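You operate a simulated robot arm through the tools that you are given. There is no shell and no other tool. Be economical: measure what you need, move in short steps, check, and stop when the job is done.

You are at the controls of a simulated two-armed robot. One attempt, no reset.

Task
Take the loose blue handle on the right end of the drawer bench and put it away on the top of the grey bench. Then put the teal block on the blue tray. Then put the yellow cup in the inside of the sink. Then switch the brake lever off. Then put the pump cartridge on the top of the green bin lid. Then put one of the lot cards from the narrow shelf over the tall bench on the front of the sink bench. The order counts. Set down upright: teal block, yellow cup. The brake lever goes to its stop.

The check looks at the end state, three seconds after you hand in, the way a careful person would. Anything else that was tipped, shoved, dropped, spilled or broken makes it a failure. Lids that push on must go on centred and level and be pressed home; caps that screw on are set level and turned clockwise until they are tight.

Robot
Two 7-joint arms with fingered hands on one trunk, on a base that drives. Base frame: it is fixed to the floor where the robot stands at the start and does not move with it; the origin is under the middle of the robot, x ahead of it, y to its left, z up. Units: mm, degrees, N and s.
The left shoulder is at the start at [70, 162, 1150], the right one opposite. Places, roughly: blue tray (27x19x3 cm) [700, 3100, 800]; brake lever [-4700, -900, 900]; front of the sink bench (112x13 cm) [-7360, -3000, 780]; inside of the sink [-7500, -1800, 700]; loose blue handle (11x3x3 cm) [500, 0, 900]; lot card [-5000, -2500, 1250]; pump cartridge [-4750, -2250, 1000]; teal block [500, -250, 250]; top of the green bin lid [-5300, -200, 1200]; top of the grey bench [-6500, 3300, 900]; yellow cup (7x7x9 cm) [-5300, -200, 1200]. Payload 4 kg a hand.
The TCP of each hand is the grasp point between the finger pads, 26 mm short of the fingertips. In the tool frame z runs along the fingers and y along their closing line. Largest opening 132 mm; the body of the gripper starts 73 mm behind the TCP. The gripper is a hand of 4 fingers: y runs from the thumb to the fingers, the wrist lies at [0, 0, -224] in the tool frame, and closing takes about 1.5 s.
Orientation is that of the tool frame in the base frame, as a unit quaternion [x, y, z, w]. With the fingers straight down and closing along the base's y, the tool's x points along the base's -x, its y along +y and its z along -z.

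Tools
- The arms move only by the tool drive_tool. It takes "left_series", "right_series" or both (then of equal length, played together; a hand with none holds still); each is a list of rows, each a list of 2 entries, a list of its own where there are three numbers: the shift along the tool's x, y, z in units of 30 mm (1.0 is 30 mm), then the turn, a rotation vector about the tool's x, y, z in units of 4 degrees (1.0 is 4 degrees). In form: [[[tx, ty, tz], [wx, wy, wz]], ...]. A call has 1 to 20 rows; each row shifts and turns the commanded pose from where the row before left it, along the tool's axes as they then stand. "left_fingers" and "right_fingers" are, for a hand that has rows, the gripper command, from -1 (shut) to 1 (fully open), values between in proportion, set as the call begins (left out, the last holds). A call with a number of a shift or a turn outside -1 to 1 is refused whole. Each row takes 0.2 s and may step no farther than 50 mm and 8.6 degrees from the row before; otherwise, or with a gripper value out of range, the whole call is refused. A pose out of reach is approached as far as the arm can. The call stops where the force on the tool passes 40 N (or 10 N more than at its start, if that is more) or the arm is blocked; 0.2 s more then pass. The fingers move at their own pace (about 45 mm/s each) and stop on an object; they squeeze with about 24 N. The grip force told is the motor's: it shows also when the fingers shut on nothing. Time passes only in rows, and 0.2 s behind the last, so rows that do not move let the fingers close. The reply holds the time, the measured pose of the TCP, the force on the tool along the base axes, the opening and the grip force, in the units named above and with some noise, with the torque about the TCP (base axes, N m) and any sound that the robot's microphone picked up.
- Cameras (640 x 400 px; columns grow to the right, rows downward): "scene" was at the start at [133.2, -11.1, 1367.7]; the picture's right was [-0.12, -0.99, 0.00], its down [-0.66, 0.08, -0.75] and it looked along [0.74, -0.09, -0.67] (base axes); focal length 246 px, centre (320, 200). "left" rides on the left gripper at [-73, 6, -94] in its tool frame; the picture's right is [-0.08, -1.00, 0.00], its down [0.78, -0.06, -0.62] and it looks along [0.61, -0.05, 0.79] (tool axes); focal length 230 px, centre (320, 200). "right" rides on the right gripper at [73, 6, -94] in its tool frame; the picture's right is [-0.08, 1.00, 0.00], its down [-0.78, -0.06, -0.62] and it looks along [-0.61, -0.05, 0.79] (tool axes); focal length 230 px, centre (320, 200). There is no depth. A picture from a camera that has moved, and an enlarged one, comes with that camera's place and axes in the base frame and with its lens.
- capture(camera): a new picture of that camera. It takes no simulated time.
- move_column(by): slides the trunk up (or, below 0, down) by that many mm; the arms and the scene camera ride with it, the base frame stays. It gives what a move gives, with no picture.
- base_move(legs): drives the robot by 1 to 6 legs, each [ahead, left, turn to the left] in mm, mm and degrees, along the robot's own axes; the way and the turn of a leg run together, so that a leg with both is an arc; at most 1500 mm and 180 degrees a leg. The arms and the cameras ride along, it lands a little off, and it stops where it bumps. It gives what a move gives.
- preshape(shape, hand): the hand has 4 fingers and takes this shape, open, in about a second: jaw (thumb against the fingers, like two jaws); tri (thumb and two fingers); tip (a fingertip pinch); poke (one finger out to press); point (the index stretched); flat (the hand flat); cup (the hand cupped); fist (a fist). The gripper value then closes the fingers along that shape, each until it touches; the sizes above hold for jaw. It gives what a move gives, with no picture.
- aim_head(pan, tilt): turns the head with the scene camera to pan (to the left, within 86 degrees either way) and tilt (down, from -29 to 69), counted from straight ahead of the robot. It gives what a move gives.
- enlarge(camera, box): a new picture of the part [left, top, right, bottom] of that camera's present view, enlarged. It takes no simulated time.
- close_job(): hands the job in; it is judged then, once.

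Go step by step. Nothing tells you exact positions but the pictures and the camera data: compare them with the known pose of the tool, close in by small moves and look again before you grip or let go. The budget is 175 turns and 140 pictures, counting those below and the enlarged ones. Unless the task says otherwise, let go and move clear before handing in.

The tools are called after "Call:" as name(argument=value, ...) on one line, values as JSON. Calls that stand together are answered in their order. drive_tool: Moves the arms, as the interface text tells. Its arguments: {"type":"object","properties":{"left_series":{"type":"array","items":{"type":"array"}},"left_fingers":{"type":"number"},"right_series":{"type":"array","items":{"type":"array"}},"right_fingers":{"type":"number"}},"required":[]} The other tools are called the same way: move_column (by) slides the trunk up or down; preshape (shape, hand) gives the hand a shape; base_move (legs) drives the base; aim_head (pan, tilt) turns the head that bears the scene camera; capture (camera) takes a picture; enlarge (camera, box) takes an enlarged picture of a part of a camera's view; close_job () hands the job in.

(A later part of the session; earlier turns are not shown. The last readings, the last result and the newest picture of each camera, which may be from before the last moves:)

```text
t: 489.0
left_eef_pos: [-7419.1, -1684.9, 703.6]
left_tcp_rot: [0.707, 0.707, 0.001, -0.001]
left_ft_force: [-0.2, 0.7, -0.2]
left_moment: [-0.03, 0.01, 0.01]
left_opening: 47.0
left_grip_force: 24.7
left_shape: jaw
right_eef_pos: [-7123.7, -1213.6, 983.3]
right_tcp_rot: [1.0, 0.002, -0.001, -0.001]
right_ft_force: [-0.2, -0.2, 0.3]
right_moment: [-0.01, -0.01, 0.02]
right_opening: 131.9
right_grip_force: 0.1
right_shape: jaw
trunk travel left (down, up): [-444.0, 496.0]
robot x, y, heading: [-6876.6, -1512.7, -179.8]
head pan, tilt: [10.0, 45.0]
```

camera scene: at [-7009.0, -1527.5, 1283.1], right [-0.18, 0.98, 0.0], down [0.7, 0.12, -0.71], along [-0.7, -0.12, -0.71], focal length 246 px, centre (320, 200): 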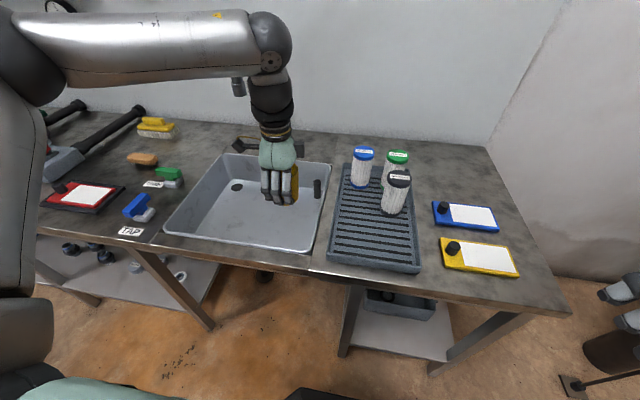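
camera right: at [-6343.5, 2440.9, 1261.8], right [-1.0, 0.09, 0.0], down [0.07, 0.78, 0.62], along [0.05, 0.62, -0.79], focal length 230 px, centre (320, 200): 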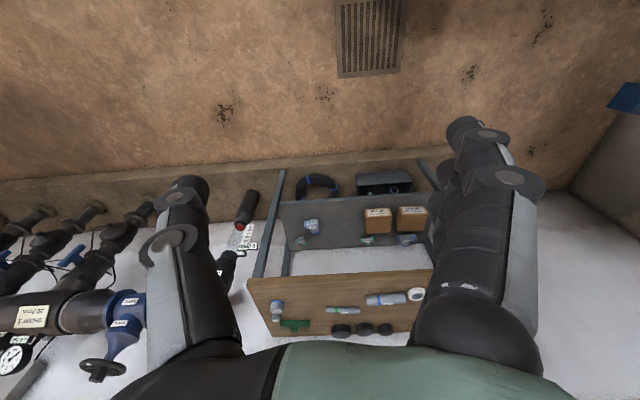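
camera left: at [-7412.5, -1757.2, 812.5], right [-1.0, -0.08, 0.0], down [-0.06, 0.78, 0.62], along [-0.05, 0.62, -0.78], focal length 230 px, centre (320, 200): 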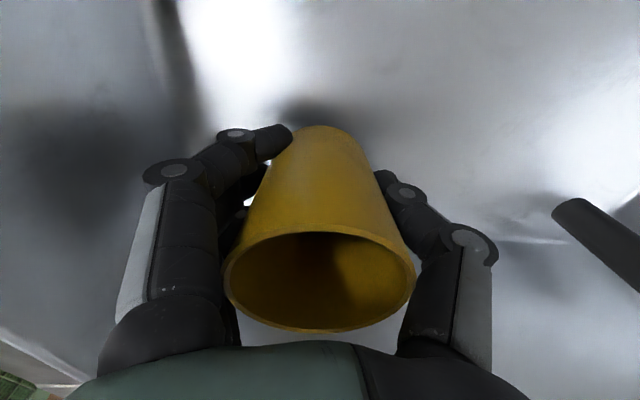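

Call:
drive_tool(left_series=[[[0, 0, 0.1], [0, 0, 0]], [[0, 0, 0.1], [0, 0, 0]], [[0, 0, 0.1], [0, 0, 0]], [[0, 0, 0.1], [0, 0, 0]], [[0, 0, 0.1], [0, 0, 0]], [[0, 0, 0.1], [0, 0, 0]], [[0, 0, 0], [0, 0, 0]]])

Call:
capture(camera="left")

Call:
enlarge(camera="scene", box=[160, 100, 360, 225])

```text
t: 490.1
left_eef_pos: [-7420.9, -1685.0, 698.1]
left_tcp_rot: [0.706, 0.709, -0.003, -0.008]
left_ft_force: [6.5, -1.8, 24.1]
left_moment: [-0.07, -0.33, -0.06]
left_opening: 47.8
left_grip_force: 23.9
left_shape: jaw
right_eef_pos: [-7122.4, -1214.5, 984.6]
right_tcp_rot: [1.0, 0.002, -0.003, -0.001]
right_ft_force: [0.5, 0.3, -0.3]
right_moment: [0.0, -0.04, 0.01]
right_opening: 131.7
right_grip_force: 0.0
right_shape: jaw
trunk travel left (down, up): [-444.0, 496.0]
robot x, y, heading: [-6880.7, -1512.1, -179.8]
head pan, tilt: [10.0, 45.0]
stopped in row 5 (left hand): the force on the tool passed its limit (the readings are from after the stop); the commanded pose is now the measured one
```

```text
63 pictures are left
camera left: at [-7412.9, -1757.0, 790.5], right [-1.0, -0.08, 0.01], down [-0.05, 0.78, 0.62], along [-0.06, 0.62, -0.78], focal length 230 px, centre (320, 200)
```

left: 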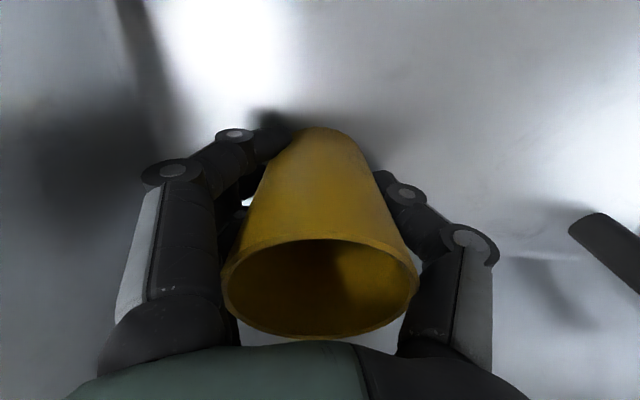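

```text
3.20 times, centred on (260, 162) of scene
camera zoom: at [-7007.1, -1527.4, 1178.3], right [-0.18, 0.98, 0.0], down [0.69, 0.12, -0.71], along [-0.7, -0.12, -0.71], focal length 788 px, centre (512, 320)
```

zoom: 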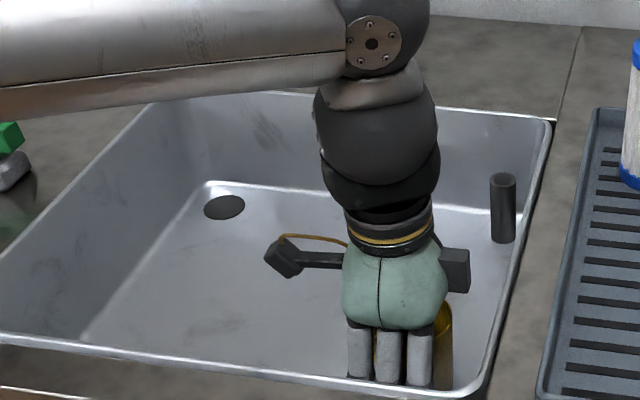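

The cup has touched the basin floor. I open the fingers to about 92 mm and check before lifting.

Call:
drive_tool(left_series=[[[0, 0, -0.03], [0, 0, 0]], [[0, 0, 0], [0, 0, 0]], [[0, 0, 0], [0, 0, 0]], [[0, 0, 0], [0, 0, 0]], [[0, 0, 0], [0, 0, 0]], [[0, 0, 0], [0, 0, 0]]], left_fingers=0.4)

Call:
capture(camera="left")

```text
t: 491.4
left_eef_pos: [-7421.3, -1684.7, 694.8]
left_tcp_rot: [0.706, 0.708, -0.002, -0.006]
left_ft_force: [0.3, 0.2, -0.3]
left_moment: [0.01, -0.04, -0.03]
left_opening: 91.9
left_grip_force: 0.0
left_shape: jaw
right_eef_pos: [-7123.4, -1214.8, 984.2]
right_tcp_rot: [1.0, 0.002, -0.001, -0.001]
right_ft_force: [-0.3, -0.2, 0.0]
right_moment: [0.03, 0.0, 0.0]
right_opening: 131.7
right_grip_force: 0.1
right_shape: jaw
trunk travel left (down, up): [-444.0, 496.0]
robot x, y, heading: [-6876.1, -1509.9, -179.9]
head pan, tilt: [10.0, 45.0]
```

```text
61 pictures are left
camera left: at [-7413.6, -1757.9, 788.0], right [-1.0, -0.08, 0.01], down [-0.06, 0.78, 0.62], along [-0.06, 0.62, -0.78], focal length 230 px, centre (320, 200)
```

left: 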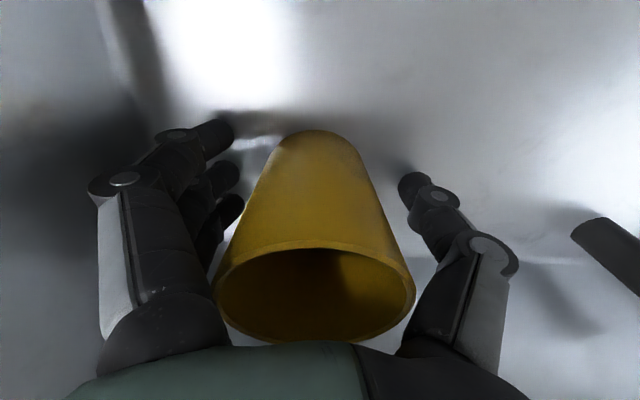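

Call:
drive_tool(left_series=[[[0, 0, 0], [0, 0, 0]], [[0, 0, 0], [0, 0, 0]], [[0, 0, -0.4], [0, 0, 0]], [[0, 0, -0.6], [0, 0, 0]], [[0, 0, -0.8], [0, 0, 0]], [[0, 0, -0.9], [0, 0, 0]], [[0, 0, -0.9], [0, 0, 0]], [[0, 0, -0.9], [0, 0, 0]], [[0, 0, -0.9], [0, 0, 0]]], left_fingers=0.55)

Call:
capture(camera="left")

```text
t: 493.4
left_eef_pos: [-7416.8, -1684.8, 856.2]
left_tcp_rot: [0.706, 0.708, -0.003, -0.006]
left_ft_force: [0.0, -1.2, -0.9]
left_moment: [0.0, -0.01, -0.01]
left_opening: 102.0
left_grip_force: 0.0
left_shape: jaw
right_eef_pos: [-7121.4, -1214.2, 983.2]
right_tcp_rot: [1.0, 0.002, -0.003, -0.001]
right_ft_force: [1.0, 0.7, 0.8]
right_moment: [0.03, 0.04, -0.02]
right_opening: 131.5
right_grip_force: 0.1
right_shape: jaw
trunk travel left (down, up): [-444.0, 496.0]
robot x, y, heading: [-6877.4, -1511.9, -179.9]
head pan, tilt: [10.0, 45.0]
```

```text
60 pictures are left
camera left: at [-7410.2, -1757.4, 948.4], right [-1.0, -0.08, 0.01], down [-0.06, 0.78, 0.62], along [-0.06, 0.62, -0.78], focal length 230 px, centre (320, 200)
```

left: 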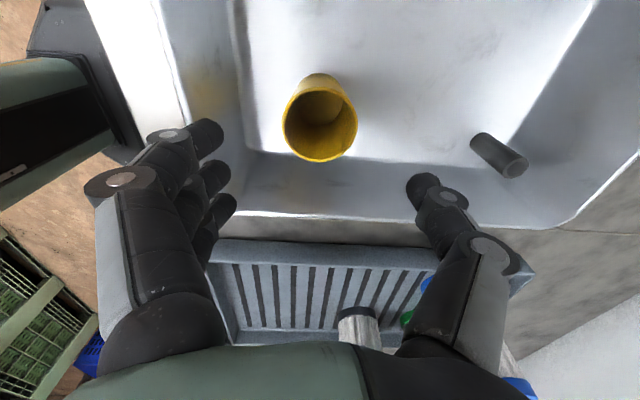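

The cup stands upright in the sink. Next the brake lever near [-4700, -900]; I back out, raise the hand, turn east and look at the trolley area.

Call:
move_column(by=200)

Call:
base_move(legs=[[-550, 0, 0], [0, 0, -180]])

Call:
aim_head(pan=5, tilt=20)

Call:
capture(camera="scene")

```text
t: 495.6
left_eef_pos: [-7417.1, -1685.2, 1054.5]
left_tcp_rot: [0.706, 0.708, -0.001, -0.004]
left_ft_force: [0.2, -0.1, 0.2]
left_moment: [-0.02, 0.04, 0.01]
left_opening: 101.8
left_grip_force: 0.0
left_shape: jaw
right_eef_pos: [-7123.6, -1214.9, 1184.1]
right_tcp_rot: [1.0, 0.001, -0.001, -0.001]
right_ft_force: [0.4, 0.7, 0.3]
right_moment: [0.0, 0.01, -0.01]
right_opening: 132.0
right_grip_force: 0.0
right_shape: jaw
trunk travel left (down, up): [-644.0, 296.0]
robot x, y, heading: [-6876.2, -1514.4, -180.0]
head pan, tilt: [10.0, 45.0]
```

```text
t: 505.9
left_eef_pos: [-5813.5, -1308.6, 1055.8]
left_tcp_rot: [0.728, -0.686, 0.005, -0.001]
left_ft_force: [0.4, 0.1, 0.0]
left_moment: [-0.02, 0.04, 0.0]
left_opening: 101.8
left_grip_force: 0.0
left_shape: jaw
right_eef_pos: [-6078.2, -1797.3, 1185.2]
right_tcp_rot: [-0.029, 1.0, -0.001, 0.002]
right_ft_force: [-0.6, 0.3, 0.6]
right_moment: [0.01, 0.0, -0.03]
right_opening: 131.7
right_grip_force: 0.0
right_shape: jaw
trunk travel left (down, up): [-644.0, 296.0]
robot x, y, heading: [-6337.3, -1512.6, 3.3]
head pan, tilt: [10.0, 45.0]
```

```text
t: 506.8
left_eef_pos: [-5813.6, -1309.4, 1054.3]
left_tcp_rot: [0.728, -0.685, 0.006, -0.002]
left_ft_force: [-0.2, -0.6, 0.4]
left_moment: [-0.01, 0.0, 0.0]
left_opening: 101.8
left_grip_force: 0.1
left_shape: jaw
right_eef_pos: [-6078.6, -1796.5, 1184.6]
right_tcp_rot: [-0.03, 1.0, -0.001, 0.001]
right_ft_force: [-0.4, 0.6, -0.7]
right_moment: [0.01, 0.01, 0.01]
right_opening: 131.8
right_grip_force: 0.1
right_shape: jaw
trunk travel left (down, up): [-644.0, 296.0]
robot x, y, heading: [-6340.2, -1514.8, 3.5]
head pan, tilt: [5.0, 20.0]
```

```text
59 pictures are left
camera scene: at [-6198.8, -1496.7, 1416.7], right [0.15, -0.99, 0.0], down [-0.34, -0.05, -0.94], along [0.93, 0.14, -0.34], focal length 246 px, centre (320, 200)
```

scene: 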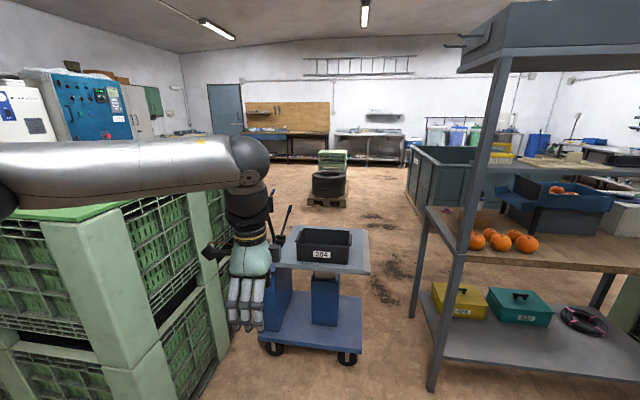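

I see the trolley with a black lever behind my left hand. I enlarge that part.

Call:
drive_tool(left_series=[[[-1, 0.3, -0.3], [0, 0, 0]], [[-1, 0.3, -0.3], [0, 0, 0]], [[-1, 0.3, -0.3], [0, 0, 0]], [[-1, 0.3, -0.3], [0, 0, 0]], [[-1, 0.3, -0.3], [0, 0, 0]]])

Call:
enlarge(camera="scene", box=[200, 180, 400, 305])

```text
t: 508.0
left_eef_pos: [-5869.4, -1158.4, 1099.1]
left_tcp_rot: [0.728, -0.686, 0.006, -0.001]
left_ft_force: [0.0, 0.7, 1.3]
left_moment: [-0.01, 0.01, -0.03]
left_opening: 102.0
left_grip_force: 0.0
left_shape: jaw
right_eef_pos: [-6080.6, -1794.2, 1184.9]
right_tcp_rot: [-0.029, 1.0, 0.0, 0.003]
right_ft_force: [-0.1, 1.0, 0.4]
right_moment: [-0.02, 0.01, 0.02]
right_opening: 131.7
right_grip_force: 0.1
right_shape: jaw
trunk travel left (down, up): [-644.0, 296.0]
robot x, y, heading: [-6342.2, -1513.2, 3.6]
head pan, tilt: [5.0, 20.0]
```

```text
3.20 times, centred on (300, 242) of scene
camera zoom: at [-6199.7, -1495.9, 1416.8], right [0.15, -0.99, 0.0], down [-0.34, -0.05, -0.94], along [0.93, 0.14, -0.34], focal length 788 px, centre (384, 64)
```

zoom: 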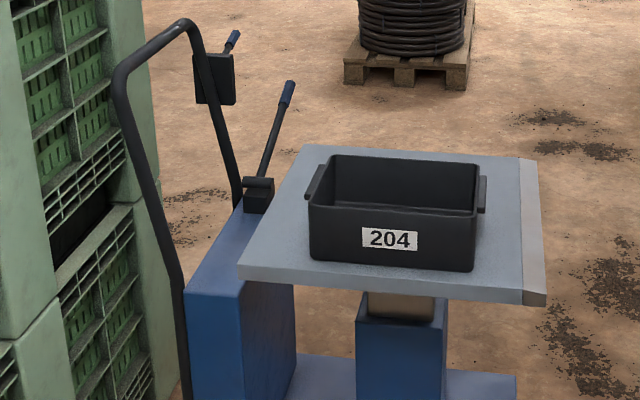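

There are two levers: one on a small box on the push bar, one at the trolley's base. I need to see them from the east side, so I drive round again.

Call:
base_move(legs=[[0, 0, -93.6], [1500, 0, 0], [1500, 0, 0], [400, 0, 0], [0, 0, 90]])

```text
t: 532.3
left_eef_pos: [-5817.0, -4552.1, 1098.6]
left_tcp_rot: [0.718, -0.696, 0.006, -0.002]
left_ft_force: [-0.2, -0.1, 0.3]
left_moment: [0.02, -0.02, 0.0]
left_opening: 102.1
left_grip_force: 0.0
left_shape: jaw
right_eef_pos: [-6048.4, -5181.4, 1183.6]
right_tcp_rot: [-0.014, 1.0, -0.001, 0.002]
right_ft_force: [0.3, -0.2, 0.0]
right_moment: [0.03, 0.01, 0.01]
right_opening: 131.6
right_grip_force: 0.1
right_shape: jaw
trunk travel left (down, up): [-644.0, 296.0]
robot x, y, heading: [-6300.0, -4891.2, 1.8]
head pan, tilt: [5.0, 20.0]
```

Call:
base_move(legs=[[0, 0, -1.8], [1500, 0, 0], [950, 0, 0], [0, 0, 90], [1500, 0, 0], [1450, 0, 0]])

Call:
aim_head(pan=25, tilt=25)

Call:
capture(camera="scene")

```text
t: 562.8
left_eef_pos: [-3988.3, -1396.3, 1097.6]
left_tcp_rot: [1.0, -0.023, 0.003, -0.005]
left_ft_force: [-0.5, 0.3, 0.4]
left_moment: [0.0, -0.03, 0.02]
left_opening: 102.2
left_grip_force: 0.1
left_shape: jaw
right_eef_pos: [-3376.4, -1673.4, 1183.2]
right_tcp_rot: [-0.691, 0.723, 0.0, 0.002]
right_ft_force: [0.2, 0.3, 0.1]
right_moment: [0.0, -0.02, 0.01]
right_opening: 131.8
right_grip_force: 0.0
right_shape: jaw
trunk travel left (down, up): [-644.0, 296.0]
robot x, y, heading: [-3690.2, -1906.0, 87.5]
head pan, tilt: [5.0, 20.0]
```

```text
t: 563.7
left_eef_pos: [-3988.7, -1396.7, 1098.9]
left_tcp_rot: [1.0, -0.023, 0.002, -0.004]
left_ft_force: [0.0, -0.3, -0.3]
left_moment: [0.0, -0.01, -0.01]
left_opening: 101.9
left_grip_force: 0.0
left_shape: jaw
right_eef_pos: [-3375.9, -1673.0, 1185.4]
right_tcp_rot: [-0.691, 0.723, 0.001, 0.002]
right_ft_force: [0.3, -0.2, -0.1]
right_moment: [0.0, 0.0, 0.01]
right_opening: 131.8
right_grip_force: 0.0
right_shape: jaw
trunk travel left (down, up): [-644.0, 296.0]
robot x, y, heading: [-3684.3, -1904.1, 87.5]
head pan, tilt: [25.0, 25.0]
```

```text
57 pictures are left
camera scene: at [-3719.4, -1769.5, 1408.7], right [0.93, 0.38, 0.0], down [0.16, -0.39, -0.91], along [-0.34, 0.84, -0.42], focal length 246 px, centre (320, 200)
```

scene: 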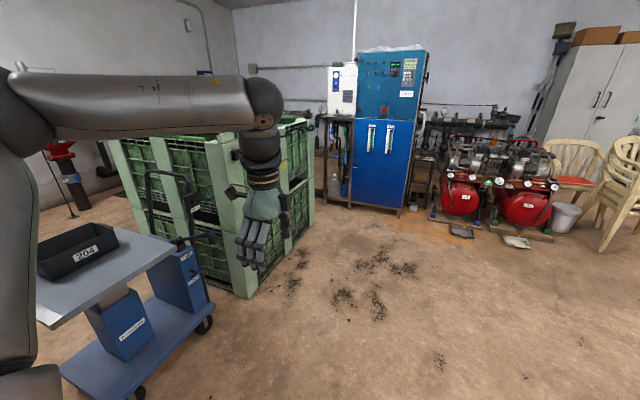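

Call:
enlarge(camera="scene", box=[90, 150, 266, 260])

```text
3.64 times, centred on (178, 205) of scene
camera zoom: at [-3719.4, -1769.5, 1408.7], right [0.93, 0.38, 0.0], down [0.16, -0.39, -0.91], along [-0.34, 0.84, -0.42], focal length 895 px, centre (836, 182)
```

zoom: 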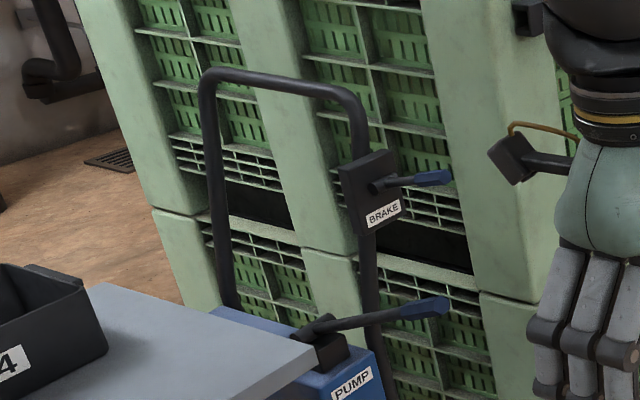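

The upper lever is labelled BRAKE: hub at about [-4786, -940, 856], tip at [-4640, -938, 895], pointing east. I drive in front of it, face west and look for the off direction.

Call:
base_move(legs=[[1120, 200, 0], [0, 0, 92.5]])

Call:
aim_head(pan=8, tilt=32)

Call:
capture(camera="scene")

```text
t: 573.4
left_eef_pos: [-4329.4, -1123.1, 1097.9]
left_tcp_rot: [0.69, 0.724, -0.001, -0.005]
left_ft_force: [0.0, 0.2, 0.6]
left_moment: [0.01, 0.01, 0.01]
left_opening: 101.9
left_grip_force: 0.0
left_shape: jaw
right_eef_pos: [-4110.8, -489.2, 1184.2]
right_tcp_rot: [1.0, 0.023, -0.001, -0.002]
right_ft_force: [0.2, 0.1, 0.6]
right_moment: [0.0, 0.0, 0.0]
right_opening: 131.8
right_grip_force: 0.1
right_shape: jaw
trunk travel left (down, up): [-644.0, 296.0]
robot x, y, heading: [-3852.1, -775.4, -177.2]
head pan, tilt: [25.0, 25.0]
```

```text
t: 574.2
left_eef_pos: [-4329.0, -1122.6, 1098.4]
left_tcp_rot: [0.69, 0.724, -0.001, -0.005]
left_ft_force: [-0.6, -0.4, -0.7]
left_moment: [0.01, 0.01, 0.01]
left_opening: 102.1
left_grip_force: 0.0
left_shape: jaw
right_eef_pos: [-4110.2, -490.4, 1182.4]
right_tcp_rot: [1.0, 0.023, -0.002, -0.001]
right_ft_force: [-0.3, 0.7, -0.5]
right_moment: [0.03, 0.01, 0.01]
right_opening: 131.7
right_grip_force: 0.1
right_shape: jaw
trunk travel left (down, up): [-644.0, 296.0]
robot x, y, heading: [-3853.2, -775.8, -177.1]
head pan, tilt: [8.0, 32.0]
```

```text
55 pictures are left
camera scene: at [-3991.0, -796.0, 1397.6], right [-0.19, 0.98, 0.0], down [0.52, 0.1, -0.85], along [-0.83, -0.16, -0.53], focal length 246 px, centre (320, 200)
```

scene: 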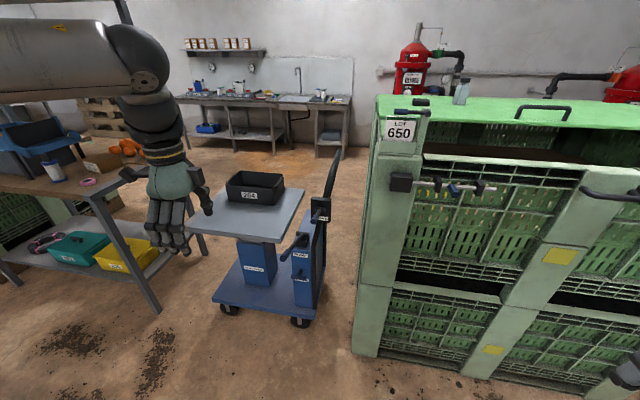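

Call:
enlarge(camera="scene", box=[265, 150, 369, 215])

Call:
enlarge(camera="scene", box=[380, 90, 540, 190])

```text
6.15 times, centred on (317, 182) of scene
camera zoom: at [-3991.0, -796.0, 1397.6], right [-0.19, 0.98, 0.0], down [0.52, 0.1, -0.85], along [-0.83, -0.16, -0.53], focal length 1515 px, centre (338, 308)
```

zoom: 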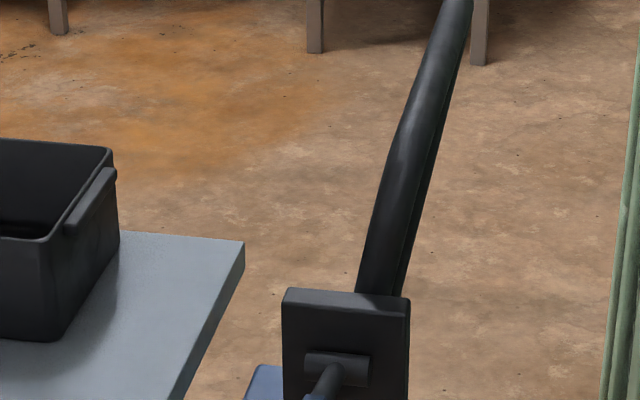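

```text
4.00 times, centred on (460, 140) of scene
camera zoom: at [-3991.0, -796.0, 1397.6], right [-0.19, 0.98, 0.0], down [0.52, 0.1, -0.85], along [-0.83, -0.16, -0.53], focal length 985 px, centre (-240, 440)
```

zoom: 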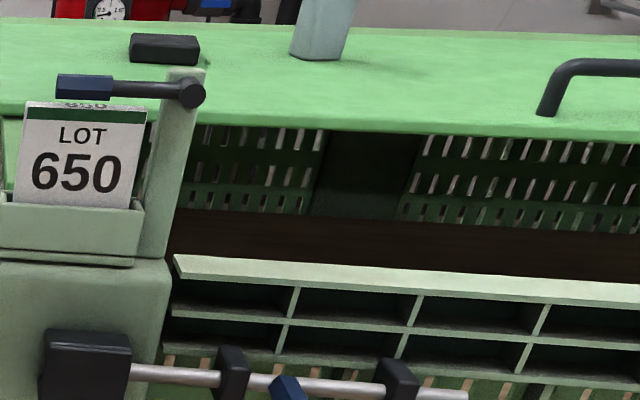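

Call:
enlarge(camera="scene", box=[270, 180, 366, 240])

Call:
enlarge(camera="scene", box=[380, 160, 540, 260])

```text
6.67 times, centred on (318, 210) of scene
camera zoom: at [-3991.0, -796.0, 1397.6], right [-0.19, 0.98, 0.0], down [0.52, 0.1, -0.85], along [-0.83, -0.16, -0.53], focal length 1641 px, centre (333, 133)
```

zoom: 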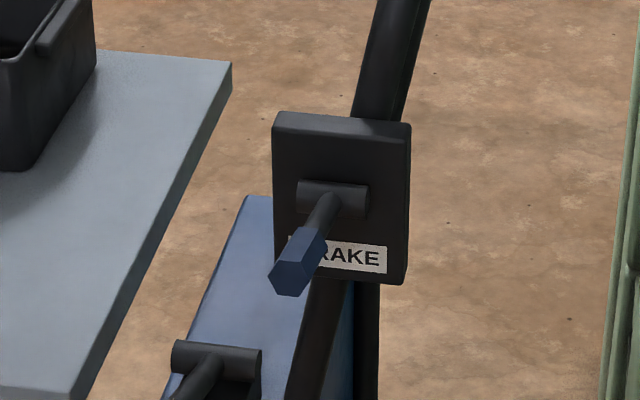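

```text
4.00 times, centred on (460, 210) of scene
camera zoom: at [-3991.0, -796.0, 1397.6], right [-0.19, 0.98, 0.0], down [0.52, 0.1, -0.85], along [-0.83, -0.16, -0.53], focal length 985 px, centre (-240, 160)
```

zoom: 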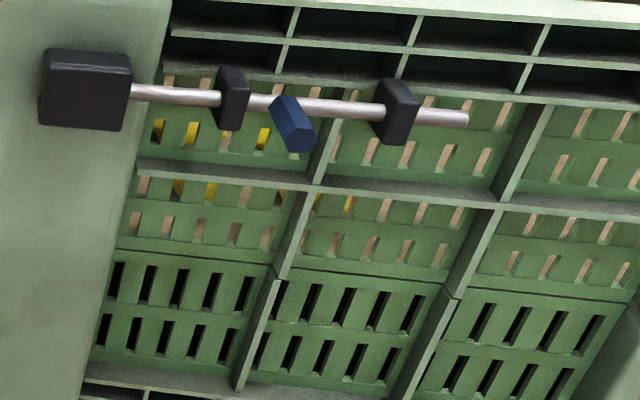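

The hinge axis is horizontal, so the lever flips up/down; it now points out and about 15° up (on), with its stop for off lower down. I'll use the right hand (closing along y), so I draw the left hand back and reposition.

Call:
drive_tool(left_series=[[[0, 1, 0], [0, 0, 0]], [[0, 1, 0], [0, 0, 0]], [[0, 1, 0], [0, 0, 0]], [[0, 1, 0], [0, 0, 0]], [[0, 1, 0], [0, 0, 0]], [[0, 1, 0], [0, 0, 0]]])

Call:
base_move(legs=[[275, 350, -2.9]])

Call:
aim_head(pan=-12, tilt=35)

Call:
capture(camera="scene")

```text
t: 575.6
left_eef_pos: [-4168.0, -1091.0, 1082.0]
left_tcp_rot: [0.69, 0.724, -0.001, -0.005]
left_ft_force: [0.5, -0.3, -0.7]
left_moment: [0.01, 0.0, 0.0]
left_opening: 102.1
left_grip_force: 0.0
left_shape: jaw
left hand out of reach, approached as far as the arm can: row 5, 6
right_eef_pos: [-4111.4, -490.0, 1184.6]
right_tcp_rot: [1.0, 0.023, -0.003, -0.001]
right_ft_force: [0.2, -0.2, -0.6]
right_moment: [0.01, -0.01, -0.03]
right_opening: 132.0
right_grip_force: 0.0
right_shape: jaw
trunk travel left (down, up): [-644.0, 296.0]
robot x, y, heading: [-3853.4, -776.2, -177.5]
head pan, tilt: [8.0, 32.0]
```

```text
t: 578.3
left_eef_pos: [-4456.4, -1429.6, 1082.2]
left_tcp_rot: [0.711, 0.703, -0.001, -0.005]
left_ft_force: [-0.7, 0.7, -0.7]
left_moment: [-0.04, 0.03, 0.02]
left_opening: 102.2
left_grip_force: 0.2
left_shape: jaw
right_eef_pos: [-4361.7, -830.6, 1183.7]
right_tcp_rot: [1.0, -0.005, -0.002, -0.001]
right_ft_force: [-0.3, -0.1, 1.0]
right_moment: [-0.02, 0.0, 0.02]
right_opening: 131.9
right_grip_force: 0.0
right_shape: jaw
trunk travel left (down, up): [-644.0, 296.0]
robot x, y, heading: [-4118.7, -1133.3, 179.3]
head pan, tilt: [8.0, 32.0]
```

```text
t: 579.2
left_eef_pos: [-4456.8, -1430.6, 1081.2]
left_tcp_rot: [0.711, 0.703, 0.0, -0.004]
left_ft_force: [-0.2, 0.7, 0.3]
left_moment: [0.0, -0.03, 0.0]
left_opening: 102.2
left_grip_force: 0.0
left_shape: jaw
right_eef_pos: [-4362.0, -831.9, 1184.2]
right_tcp_rot: [1.0, -0.006, -0.002, 0.0]
right_ft_force: [0.1, -0.1, -0.2]
right_moment: [0.01, 0.03, -0.05]
right_opening: 131.8
right_grip_force: 0.2
right_shape: jaw
trunk travel left (down, up): [-644.0, 296.0]
robot x, y, heading: [-4122.7, -1133.3, 179.5]
head pan, tilt: [-12.0, 35.0]
```

```text
50 pictures are left
camera scene: at [-4258.5, -1113.7, 1392.9], right [0.22, 0.98, 0.0], down [0.56, -0.13, -0.82], along [-0.8, 0.18, -0.57], focal length 246 px, centre (320, 200)
```

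scene: 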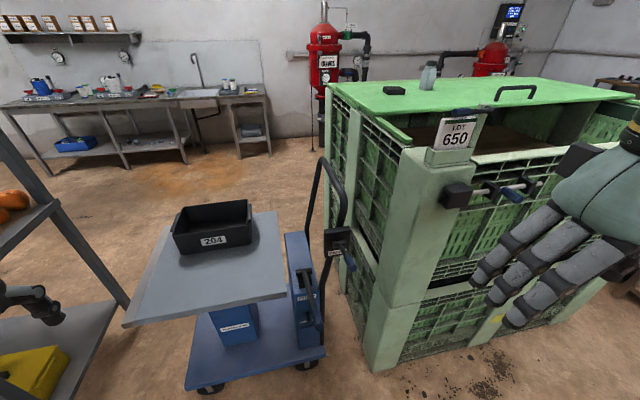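

Call:
enlarge(camera="scene", box=[290, 205, 386, 265])

```text
6.67 times, centred on (338, 235) of scene
camera zoom: at [-4258.5, -1113.7, 1392.9], right [0.22, 0.98, 0.0], down [0.56, -0.13, -0.82], along [-0.8, 0.18, -0.57], focal length 1641 px, centre (200, -33)
```

zoom: 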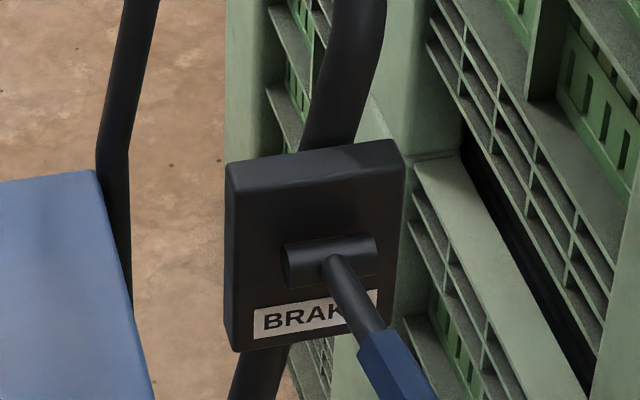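

Hub at about [-4755, -943, 870], tip at [-4645, -946, 890]. I bring the right hand, fingers 80 mm open, above the blue grip.

Call:
drive_tool(right_series=[[[-0.93, 0.35, 0.2], [0, 0, 0]], [[-0.93, 0.35, 0.3], [0, 0, 0]], [[-0.93, 0.35, 0.5], [0, 0, 0]], [[-0.93, 0.35, 0.6], [0, 0, 0]], [[-0.93, 0.35, 0.7], [0, 0, 0]], [[-0.93, 0.35, 0.8], [0, 0, 0]], [[-0.93, 0.35, 0.8], [0, 0, 0]], [[-0.93, 0.35, 0.8], [0, 0, 0]], [[-0.93, 0.35, 0.7], [0, 0, 0]], [[-0.93, 0.35, 0.7], [0, 0, 0]], [[-0.93, 0.35, 0.7], [0, 0, 0]]], right_fingers=0.2)

Call:
capture(camera="right")

Call:
enlarge(camera="scene", box=[260, 150, 460, 275])

```text
t: 581.6
left_eef_pos: [-4456.4, -1428.9, 1081.1]
left_tcp_rot: [0.712, 0.703, 0.0, -0.004]
left_ft_force: [-0.3, 0.1, -0.6]
left_moment: [0.02, 0.0, -0.01]
left_opening: 102.0
left_grip_force: 0.0
left_shape: jaw
right_eef_pos: [-4667.9, -934.6, 980.5]
right_tcp_rot: [1.0, -0.007, -0.003, 0.001]
right_ft_force: [0.6, 1.0, 0.0]
right_moment: [-0.04, 0.01, 0.01]
right_opening: 79.7
right_grip_force: 0.1
right_shape: jaw
right hand out of reach, approached as far as the arm can: row 11
trunk travel left (down, up): [-644.0, 296.0]
robot x, y, heading: [-4119.5, -1131.1, 179.3]
head pan, tilt: [-12.0, 35.0]
```

```text
48 pictures are left
camera right: at [-4593.6, -940.8, 1072.9], right [-0.09, -1.0, 0.0], down [-0.78, 0.07, 0.62], along [-0.62, 0.05, -0.78], focal length 230 px, centre (320, 200)
```

right: 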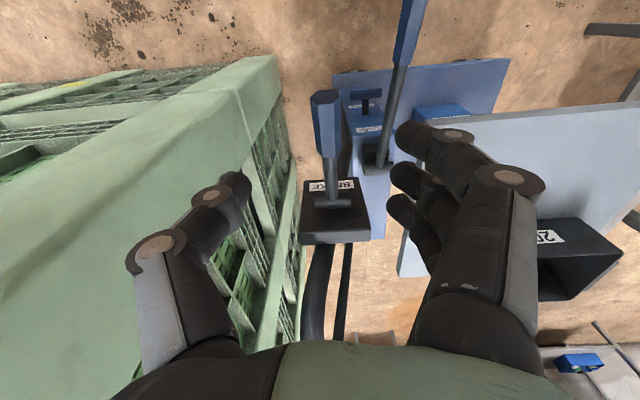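

```text
3.20 times, centred on (360, 212) of scene
camera zoom: at [-4260.4, -1112.9, 1392.8], right [0.22, 0.98, 0.0], down [0.56, -0.13, -0.82], along [-0.8, 0.18, -0.57], focal length 788 px, centre (192, 160)
```

zoom: 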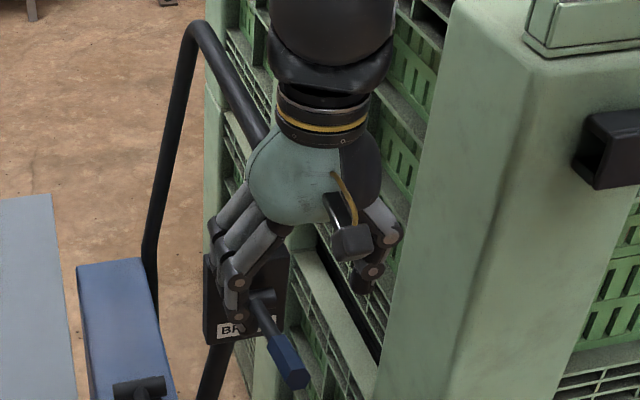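

The fingers straddle the blue grip, but the arm is near its limit, so I move the base 70 mm closer while holding the hand, then lower to the grip.

Call:
drive_tool(right_series=[[[0.8, 0, 0], [0, 0, 0]], [[0.8, 0, 0], [0, 0, 0]], [[0.8, 0, 0], [0, 0, 0]]])

Call:
base_move(legs=[[75, 0, 0.6]])

Call:
drive_tool(right_series=[[[0, 0.15, 0.8], [0, 0, 0]], [[0, 0, 0.8], [0, 0, 0]], [[0, 0, 0.8], [0, 0, 0]], [[0, 0, 0.6], [0, 0, 0]]])

Call:
capture(camera="right")

```text
t: 582.4
left_eef_pos: [-4456.9, -1428.6, 1082.3]
left_tcp_rot: [0.712, 0.702, -0.002, -0.006]
left_ft_force: [-0.3, 0.2, 0.5]
left_moment: [0.02, 0.02, -0.01]
left_opening: 102.0
left_grip_force: 0.2
left_shape: jaw
right_eef_pos: [-4592.6, -936.0, 980.3]
right_tcp_rot: [1.0, -0.006, -0.003, -0.001]
right_ft_force: [1.1, 0.3, -0.4]
right_moment: [0.03, 0.01, 0.01]
right_opening: 79.7
right_grip_force: 0.0
right_shape: jaw
trunk travel left (down, up): [-644.0, 296.0]
robot x, y, heading: [-4122.6, -1133.9, 179.2]
head pan, tilt: [-12.0, 35.0]
```

```text
t: 583.4
left_eef_pos: [-4526.8, -1432.3, 1082.6]
left_tcp_rot: [0.708, 0.707, -0.001, -0.006]
left_ft_force: [0.2, 0.6, 0.6]
left_moment: [0.01, -0.02, 0.0]
left_opening: 102.0
left_grip_force: 0.0
left_shape: jaw
right_eef_pos: [-4668.3, -938.5, 980.1]
right_tcp_rot: [1.0, -0.001, -0.003, 0.0]
right_ft_force: [0.6, 0.3, 0.4]
right_moment: [-0.01, -0.01, 0.02]
right_opening: 79.5
right_grip_force: 0.0
right_shape: jaw
trunk travel left (down, up): [-644.0, 296.0]
robot x, y, heading: [-4198.4, -1134.0, 179.8]
head pan, tilt: [-12.0, 35.0]
```

```text
t: 584.4
left_eef_pos: [-4526.8, -1431.1, 1082.6]
left_tcp_rot: [0.708, 0.706, -0.001, -0.005]
left_ft_force: [-0.7, -0.2, -0.1]
left_moment: [-0.03, 0.0, -0.02]
left_opening: 101.8
left_grip_force: 0.1
left_shape: jaw
right_eef_pos: [-4669.1, -945.3, 890.7]
right_tcp_rot: [1.0, 0.0, -0.003, 0.0]
right_ft_force: [-0.3, 0.6, -0.6]
right_moment: [0.02, -0.01, -0.01]
right_opening: 79.6
right_grip_force: 0.0
right_shape: jaw
trunk travel left (down, up): [-644.0, 296.0]
robot x, y, heading: [-4200.7, -1132.2, 179.7]
head pan, tilt: [-12.0, 35.0]
```

```text
46 pictures are left
camera right: at [-4595.6, -950.7, 982.9], right [-0.08, -1.0, 0.0], down [-0.78, 0.06, 0.62], along [-0.62, 0.05, -0.78], focal length 230 px, centre (320, 200)
```

right: 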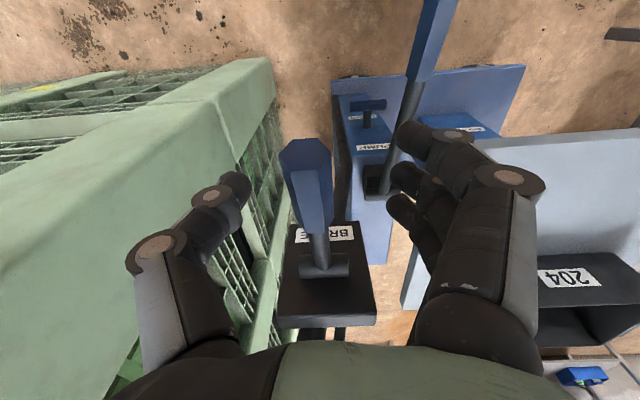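

The grip is between the fingers. I close on it.

Call:
drive_tool(right_series=[[[0, -0.1, 0], [0, 0, 0]], [[0, 0, 0], [0, 0, 0]], [[0, 0, 0], [0, 0, 0]], [[0, 0, 0], [0, 0, 0]], [[0, 0, 0], [0, 0, 0]], [[0, 0, 0], [0, 0, 0]], [[0, 0, 0], [0, 0, 0]]], right_fingers=-1)

Call:
capture(camera="right")

```text
t: 586.0
left_eef_pos: [-4527.8, -1432.1, 1081.3]
left_tcp_rot: [0.708, 0.706, -0.001, -0.006]
left_ft_force: [0.6, -0.8, -0.4]
left_moment: [0.03, 0.02, -0.02]
left_opening: 101.9
left_grip_force: 0.1
left_shape: jaw
right_eef_pos: [-4669.5, -942.1, 888.3]
right_tcp_rot: [1.0, -0.001, -0.001, -0.001]
right_ft_force: [-0.7, 3.4, -2.9]
right_moment: [-0.01, -0.08, 0.01]
right_opening: 0.0
right_grip_force: 23.8
right_shape: jaw
trunk travel left (down, up): [-644.0, 296.0]
robot x, y, heading: [-4197.6, -1132.2, 179.9]
head pan, tilt: [-12.0, 35.0]
```

```text
45 pictures are left
camera right: at [-4595.5, -947.3, 982.7], right [-0.08, -1.0, 0.0], down [-0.78, 0.06, 0.62], along [-0.62, 0.05, -0.79], focal length 230 px, centre (320, 200)
```

right: 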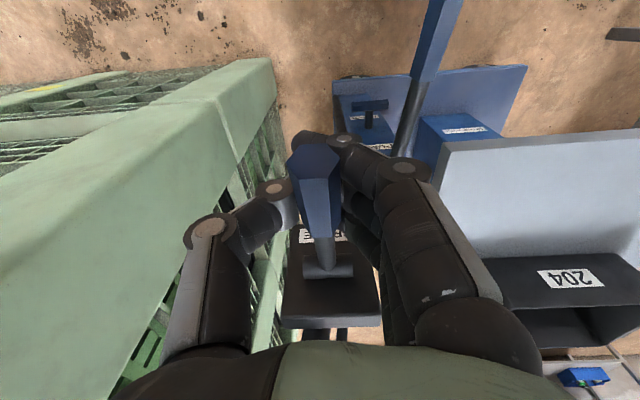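

The fingers closed underneath the grip, so the lever lies a little higher than reckoned. This lets me feel whether it is already at its upper stop: I lift gently.

Call:
drive_tool(right_series=[[[0, 0, -0.2], [0, 0, 0]], [[0, 0, -0.2], [0, 0, 0]], [[0, 0, -0.2], [0, 0, 0]], [[0, 0, 0], [0, 0, 0]]])

Call:
capture(camera="right")

```text
t: 587.0
left_eef_pos: [-4527.3, -1431.4, 1081.1]
left_tcp_rot: [0.707, 0.707, -0.001, -0.005]
left_ft_force: [0.0, 0.0, 0.5]
left_moment: [0.02, -0.01, 0.01]
left_opening: 102.2
left_grip_force: 0.0
left_shape: jaw
right_eef_pos: [-4670.1, -942.7, 908.5]
right_tcp_rot: [1.0, 0.0, -0.002, 0.0]
right_ft_force: [-4.5, -4.7, -2.0]
right_moment: [-0.04, 0.0, 0.11]
right_opening: 0.0
right_grip_force: 24.1
right_shape: jaw
trunk travel left (down, up): [-644.0, 296.0]
robot x, y, heading: [-4193.9, -1134.0, 180.0]
head pan, tilt: [-12.0, 35.0]
```

```text
44 pictures are left
camera right: at [-4596.8, -948.3, 1001.1], right [-0.08, -1.0, 0.0], down [-0.78, 0.06, 0.62], along [-0.62, 0.05, -0.78], focal length 230 px, centre (320, 200)
```

right: 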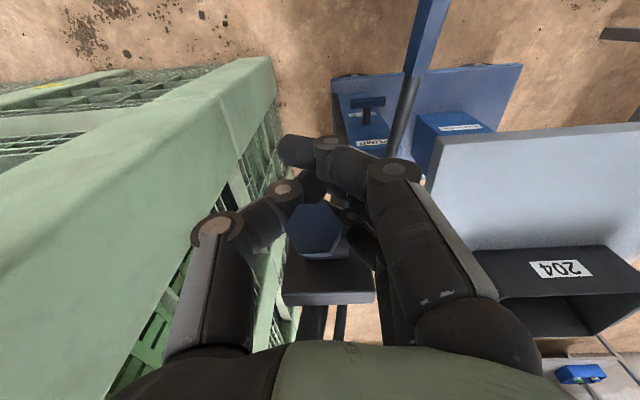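

The lever swung up easily (now ~36°), so it was not at an upper stop. I let go, rise above it, and test the other way by pressing down from above.

Call:
drive_tool(right_series=[[[0, 0, 0], [0, 0, 0]], [[0, 0, 0], [0, 0, 0]], [[0, 0, 0], [0, 0, 0]], [[0, 0, 0], [0, 0, 0]], [[0, 0, 0], [0, 0, 0]], [[0, 0, -0.8], [0, 0, 0]], [[0, 0, -0.8], [0, 0, 0]], [[0, 0, -0.8], [0, 0, 0]], [[0, 0, -0.8], [0, 0, 0]]], right_fingers=0.2)

Call:
capture(camera="right")

```text
t: 589.0
left_eef_pos: [-4527.4, -1430.3, 1081.2]
left_tcp_rot: [0.708, 0.707, -0.002, -0.005]
left_ft_force: [-0.1, -0.5, -0.8]
left_moment: [-0.02, 0.01, -0.04]
left_opening: 101.9
left_grip_force: 0.1
left_shape: jaw
right_eef_pos: [-4668.7, -942.5, 1003.6]
right_tcp_rot: [1.0, 0.0, -0.002, -0.001]
right_ft_force: [-0.4, 0.2, 0.0]
right_moment: [0.02, -0.03, 0.0]
right_opening: 79.3
right_grip_force: 0.0
right_shape: jaw
trunk travel left (down, up): [-644.0, 296.0]
robot x, y, heading: [-4194.7, -1130.0, 179.9]
head pan, tilt: [-12.0, 35.0]
```

```text
43 pictures are left
camera right: at [-4595.2, -948.5, 1097.2], right [-0.08, -1.0, 0.0], down [-0.78, 0.06, 0.62], along [-0.62, 0.05, -0.78], focal length 230 px, centre (320, 200)
```

right: 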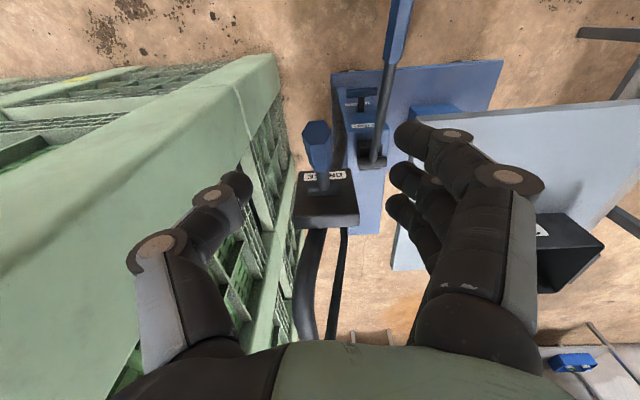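

The lever stayed at about 33°, so it holds by friction. Now I close the fist and press down to find the lower stop.

Call:
drive_tool(right_series=[[[0, 0, 0], [0, 0, 0]], [[0, 0, 0], [0, 0, 0]], [[0, 0, 0], [0, 0, 0]], [[0, 0, 0], [0, 0, 0]], [[0, 0, 0], [0, 0, 0]], [[0.2, 0, 0.4], [0, 0, 0]], [[0.2, 0, 0.4], [0, 0, 0]], [[0, 0, 0.4], [0, 0, 0]], [[0, 0, 0.4], [0, 0, 0]], [[0, 0, 0.3], [0, 0, 0]], [[0, 0, 0.2], [0, 0, 0]], [[0, 0, 0], [0, 0, 0]]], right_fingers=-1)

Call:
drive_tool(right_series=[[[0, 0, 0.2], [0, 0, 0]], [[0, 0, 0.2], [0, 0, 0]], [[0, 0, 0.2], [0, 0, 0]], [[0, 0, 0], [0, 0, 0]]])

Call:
capture(camera="right")

```text
t: 591.1
left_eef_pos: [-4524.6, -1431.8, 1081.3]
left_tcp_rot: [0.709, 0.705, -0.002, -0.005]
left_ft_force: [0.0, 0.0, -0.5]
left_moment: [0.05, -0.02, 0.01]
left_opening: 102.0
left_grip_force: 0.1
left_shape: jaw
right_eef_pos: [-4645.6, -939.9, 950.4]
right_tcp_rot: [1.0, 0.0, 0.01, -0.003]
right_ft_force: [34.3, 3.9, 17.7]
right_moment: [0.0, -0.79, 0.13]
right_opening: 0.0
right_grip_force: 23.3
right_shape: jaw
trunk travel left (down, up): [-644.0, 296.0]
robot x, y, heading: [-4193.8, -1132.9, 179.8]
head pan, tilt: [-12.0, 35.0]
stopped in row 10 (right hand): the force on the tool passed its limit (the readings are from after the stop); the commanded pose is now the measured one
```

```text
t: 591.7
left_eef_pos: [-4523.6, -1430.1, 1082.3]
left_tcp_rot: [0.709, 0.705, -0.002, -0.005]
left_ft_force: [-0.3, 0.1, -0.1]
left_moment: [-0.01, -0.03, -0.01]
left_opening: 101.8
left_grip_force: 0.0
left_shape: jaw
right_eef_pos: [-4639.7, -939.1, 940.2]
right_tcp_rot: [1.0, 0.0, 0.019, -0.004]
right_ft_force: [32.5, 2.2, 12.8]
right_moment: [-0.04, -0.74, 0.13]
right_opening: 0.2
right_grip_force: 23.4
right_shape: jaw
trunk travel left (down, up): [-644.0, 296.0]
robot x, y, heading: [-4195.8, -1133.2, 179.7]
head pan, tilt: [-12.0, 35.0]
stopped in row 2 (right hand): the force on the tool passed its limit (the readings are from after the stop); the commanded pose is now the measured one
```

```text
42 pictures are left
camera right: at [-4570.5, -945.0, 1036.4], right [-0.07, -1.0, -0.01], down [-0.81, 0.05, 0.59], along [-0.59, 0.05, -0.81], focal length 230 px, centre (320, 200)
```

right: 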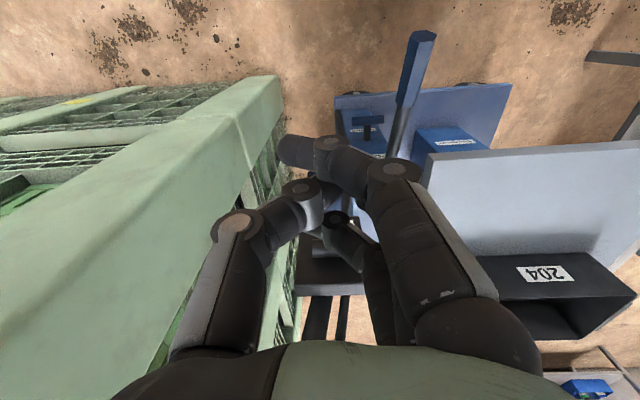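

I am pushing against the lever's end. I raise, move 50 mm toward the hub, and press there.

Call:
drive_tool(right_series=[[[0.4, 0, -0.4], [0, 0, 0]], [[0, 0, -0.9], [0, 0, 0]], [[0, 0, -0.9], [0, 0, 0]], [[-0.8, 0, -0.1], [0, -0.5, 0]], [[-0.8, 0, 0], [0, -0.2, 0]], [[-0.6, 0, 0], [0, 0, 0]]])

Call:
capture(camera="right")

```text
t: 593.1
left_eef_pos: [-4527.8, -1430.3, 1080.5]
left_tcp_rot: [0.709, 0.705, -0.001, -0.005]
left_ft_force: [0.0, 0.0, -0.4]
left_moment: [-0.01, -0.04, 0.03]
left_opening: 102.2
left_grip_force: 0.0
left_shape: jaw
right_eef_pos: [-4704.3, -941.5, 1010.0]
right_tcp_rot: [1.0, 0.0, -0.012, -0.003]
right_ft_force: [0.1, 0.8, 0.0]
right_moment: [-0.01, 0.0, 0.02]
right_opening: 0.0
right_grip_force: 24.2
right_shape: jaw
trunk travel left (down, up): [-644.0, 296.0]
robot x, y, heading: [-4193.4, -1129.2, 179.7]
head pan, tilt: [-12.0, 35.0]
```

```text
41 pictures are left
camera right: at [-4628.8, -946.7, 1101.4], right [-0.08, -1.0, 0.0], down [-0.77, 0.06, 0.64], along [-0.63, 0.05, -0.77], focal length 230 px, centre (320, 200)
```

right: 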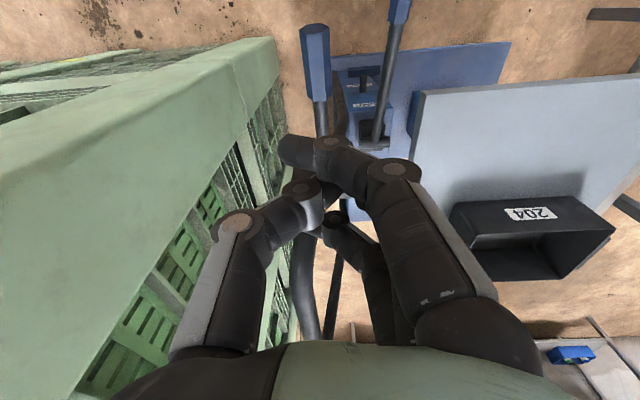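

The lever is now about level (≈4°). I press down closer to the hub to see whether it goes further.

Call:
drive_tool(right_series=[[[0.3, 0, 0.8], [0, 0, 0]], [[0, 0, 0.8], [0, 0, 0]], [[0, 0, 0.8], [0, 0, 0]], [[0, 0, 0.4], [0, 0, 0]], [[0, 0, 0.2], [0, 0, 0]], [[0, 0, 0.2], [0, 0, 0]], [[0, 0, 0.2], [0, 0, 0]], [[0, 0, 0.2], [0, 0, 0]], [[0, 0, 0.2], [0, 0, 0]], [[0, 0, 0.2], [0, 0, 0]]])

Call:
capture(camera="right")

```text
t: 595.2
left_eef_pos: [-4525.2, -1430.4, 1082.2]
left_tcp_rot: [0.709, 0.705, -0.002, -0.006]
left_ft_force: [0.8, 0.6, -0.7]
left_moment: [-0.02, 0.0, 0.02]
left_opening: 101.9
left_grip_force: 0.1
left_shape: jaw
right_eef_pos: [-4700.5, -944.6, 901.0]
right_tcp_rot: [1.0, 0.004, -0.02, 0.003]
right_ft_force: [0.7, -4.5, 22.8]
right_moment: [0.03, -0.5, 0.02]
right_opening: 0.0
right_grip_force: 24.5
right_shape: jaw
trunk travel left (down, up): [-644.0, 296.0]
robot x, y, heading: [-4194.6, -1133.3, 179.8]
head pan, tilt: [-12.0, 35.0]
stopped in row 10 (right hand): the force on the tool passed its limit (the readings are from after the stop); the commanded pose is now the measured one
```

```text
40 pictures are left
camera right: at [-4623.2, -948.4, 992.3], right [-0.07, -1.0, 0.01], down [-0.76, 0.06, 0.65], along [-0.65, 0.04, -0.76], focal length 230 px, centre (320, 200)
```

right: 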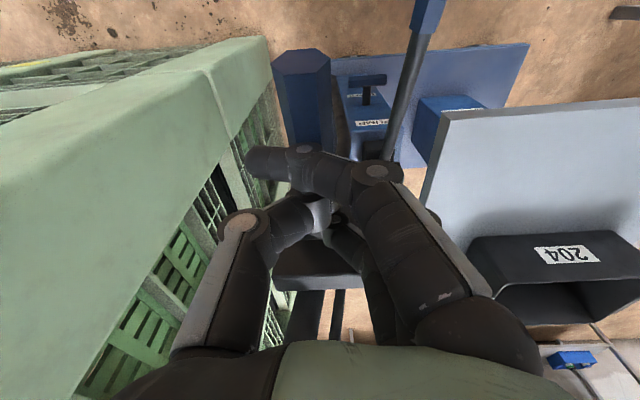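

The lever is blocked downward at about level, so it was lying at its lower stop: off must be the upper stop. I rise, straddle the grip again, close beneath it and lift.

Call:
drive_tool(right_series=[[[0, 0, -0.8], [0, 0.3, 0]], [[0, 0, -0.9], [0, 0.3, 0]], [[0, 0, -0.9], [0, 0, 0]], [[0.6, 0, 0], [0, 0, 0]], [[0.6, 0, 0], [0, 0, 0]], [[0, 0, 0], [0, 0, 0]], [[0, 0, 0.8], [0, 0, 0]], [[0, 0, 0.8], [0, 0, 0]], [[0, 0, 0.8], [0, 0, 0]], [[0, 0, 0.5], [0, 0, 0]], [[0, 0, 0.4], [0, 0, 0]]], right_fingers=0.2)

Call:
drive_tool(right_series=[[[0, 0, 0], [0, 0, 0]], [[0, 0, 0], [0, 0, 0]], [[0, 0, 0], [0, 0, 0]], [[0, 0, 0], [0, 0, 0]], [[0, 0, 0], [0, 0, 0]], [[0, 0, -0.3], [0, 0, 0]], [[0, 0, -0.3], [0, 0, 0]], [[0, 0, -0.3], [0, 0, 0]], [[-0.2, 0, -0.4], [0, 0, 0]], [[-0.2, 0, -0.4], [0, 0, 0]], [[-0.2, 0, -0.4], [0, 0, 0]]], right_fingers=-1)

Call:
capture(camera="right")

```text
t: 597.6
left_eef_pos: [-4526.1, -1430.8, 1081.2]
left_tcp_rot: [0.708, 0.706, -0.001, -0.006]
left_ft_force: [-0.6, -0.5, -0.4]
left_moment: [-0.05, -0.03, 0.01]
left_opening: 101.7
left_grip_force: 0.2
left_shape: jaw
right_eef_pos: [-4663.7, -940.7, 876.9]
right_tcp_rot: [1.0, 0.001, 0.004, 0.0]
right_ft_force: [0.1, 0.2, 0.6]
right_moment: [-0.02, 0.01, -0.01]
right_opening: 79.2
right_grip_force: 0.0
right_shape: jaw
trunk travel left (down, up): [-644.0, 296.0]
robot x, y, heading: [-4194.5, -1135.1, 180.0]
head pan, tilt: [-12.0, 35.0]
```

```text
t: 600.0
left_eef_pos: [-4526.7, -1430.8, 1081.3]
left_tcp_rot: [0.708, 0.706, -0.001, -0.004]
left_ft_force: [0.4, 0.7, 0.1]
left_moment: [-0.01, -0.04, 0.02]
left_opening: 102.0
left_grip_force: 0.1
left_shape: jaw
right_eef_pos: [-4680.9, -941.1, 940.4]
right_tcp_rot: [1.0, 0.001, 0.004, 0.0]
right_ft_force: [0.7, -0.9, -0.5]
right_moment: [0.01, 0.0, 0.03]
right_opening: 0.0
right_grip_force: 24.0
right_shape: jaw
trunk travel left (down, up): [-644.0, 296.0]
robot x, y, heading: [-4195.1, -1131.3, 179.9]
head pan, tilt: [-12.0, 35.0]
```

```text
39 pictures are left
camera right: at [-4608.9, -946.8, 1034.5], right [-0.08, -1.0, 0.0], down [-0.79, 0.06, 0.61], along [-0.61, 0.05, -0.79], focal length 230 px, centre (320, 200)
```

right: 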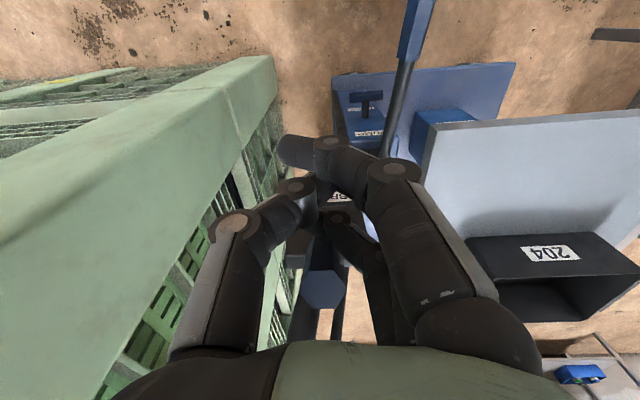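

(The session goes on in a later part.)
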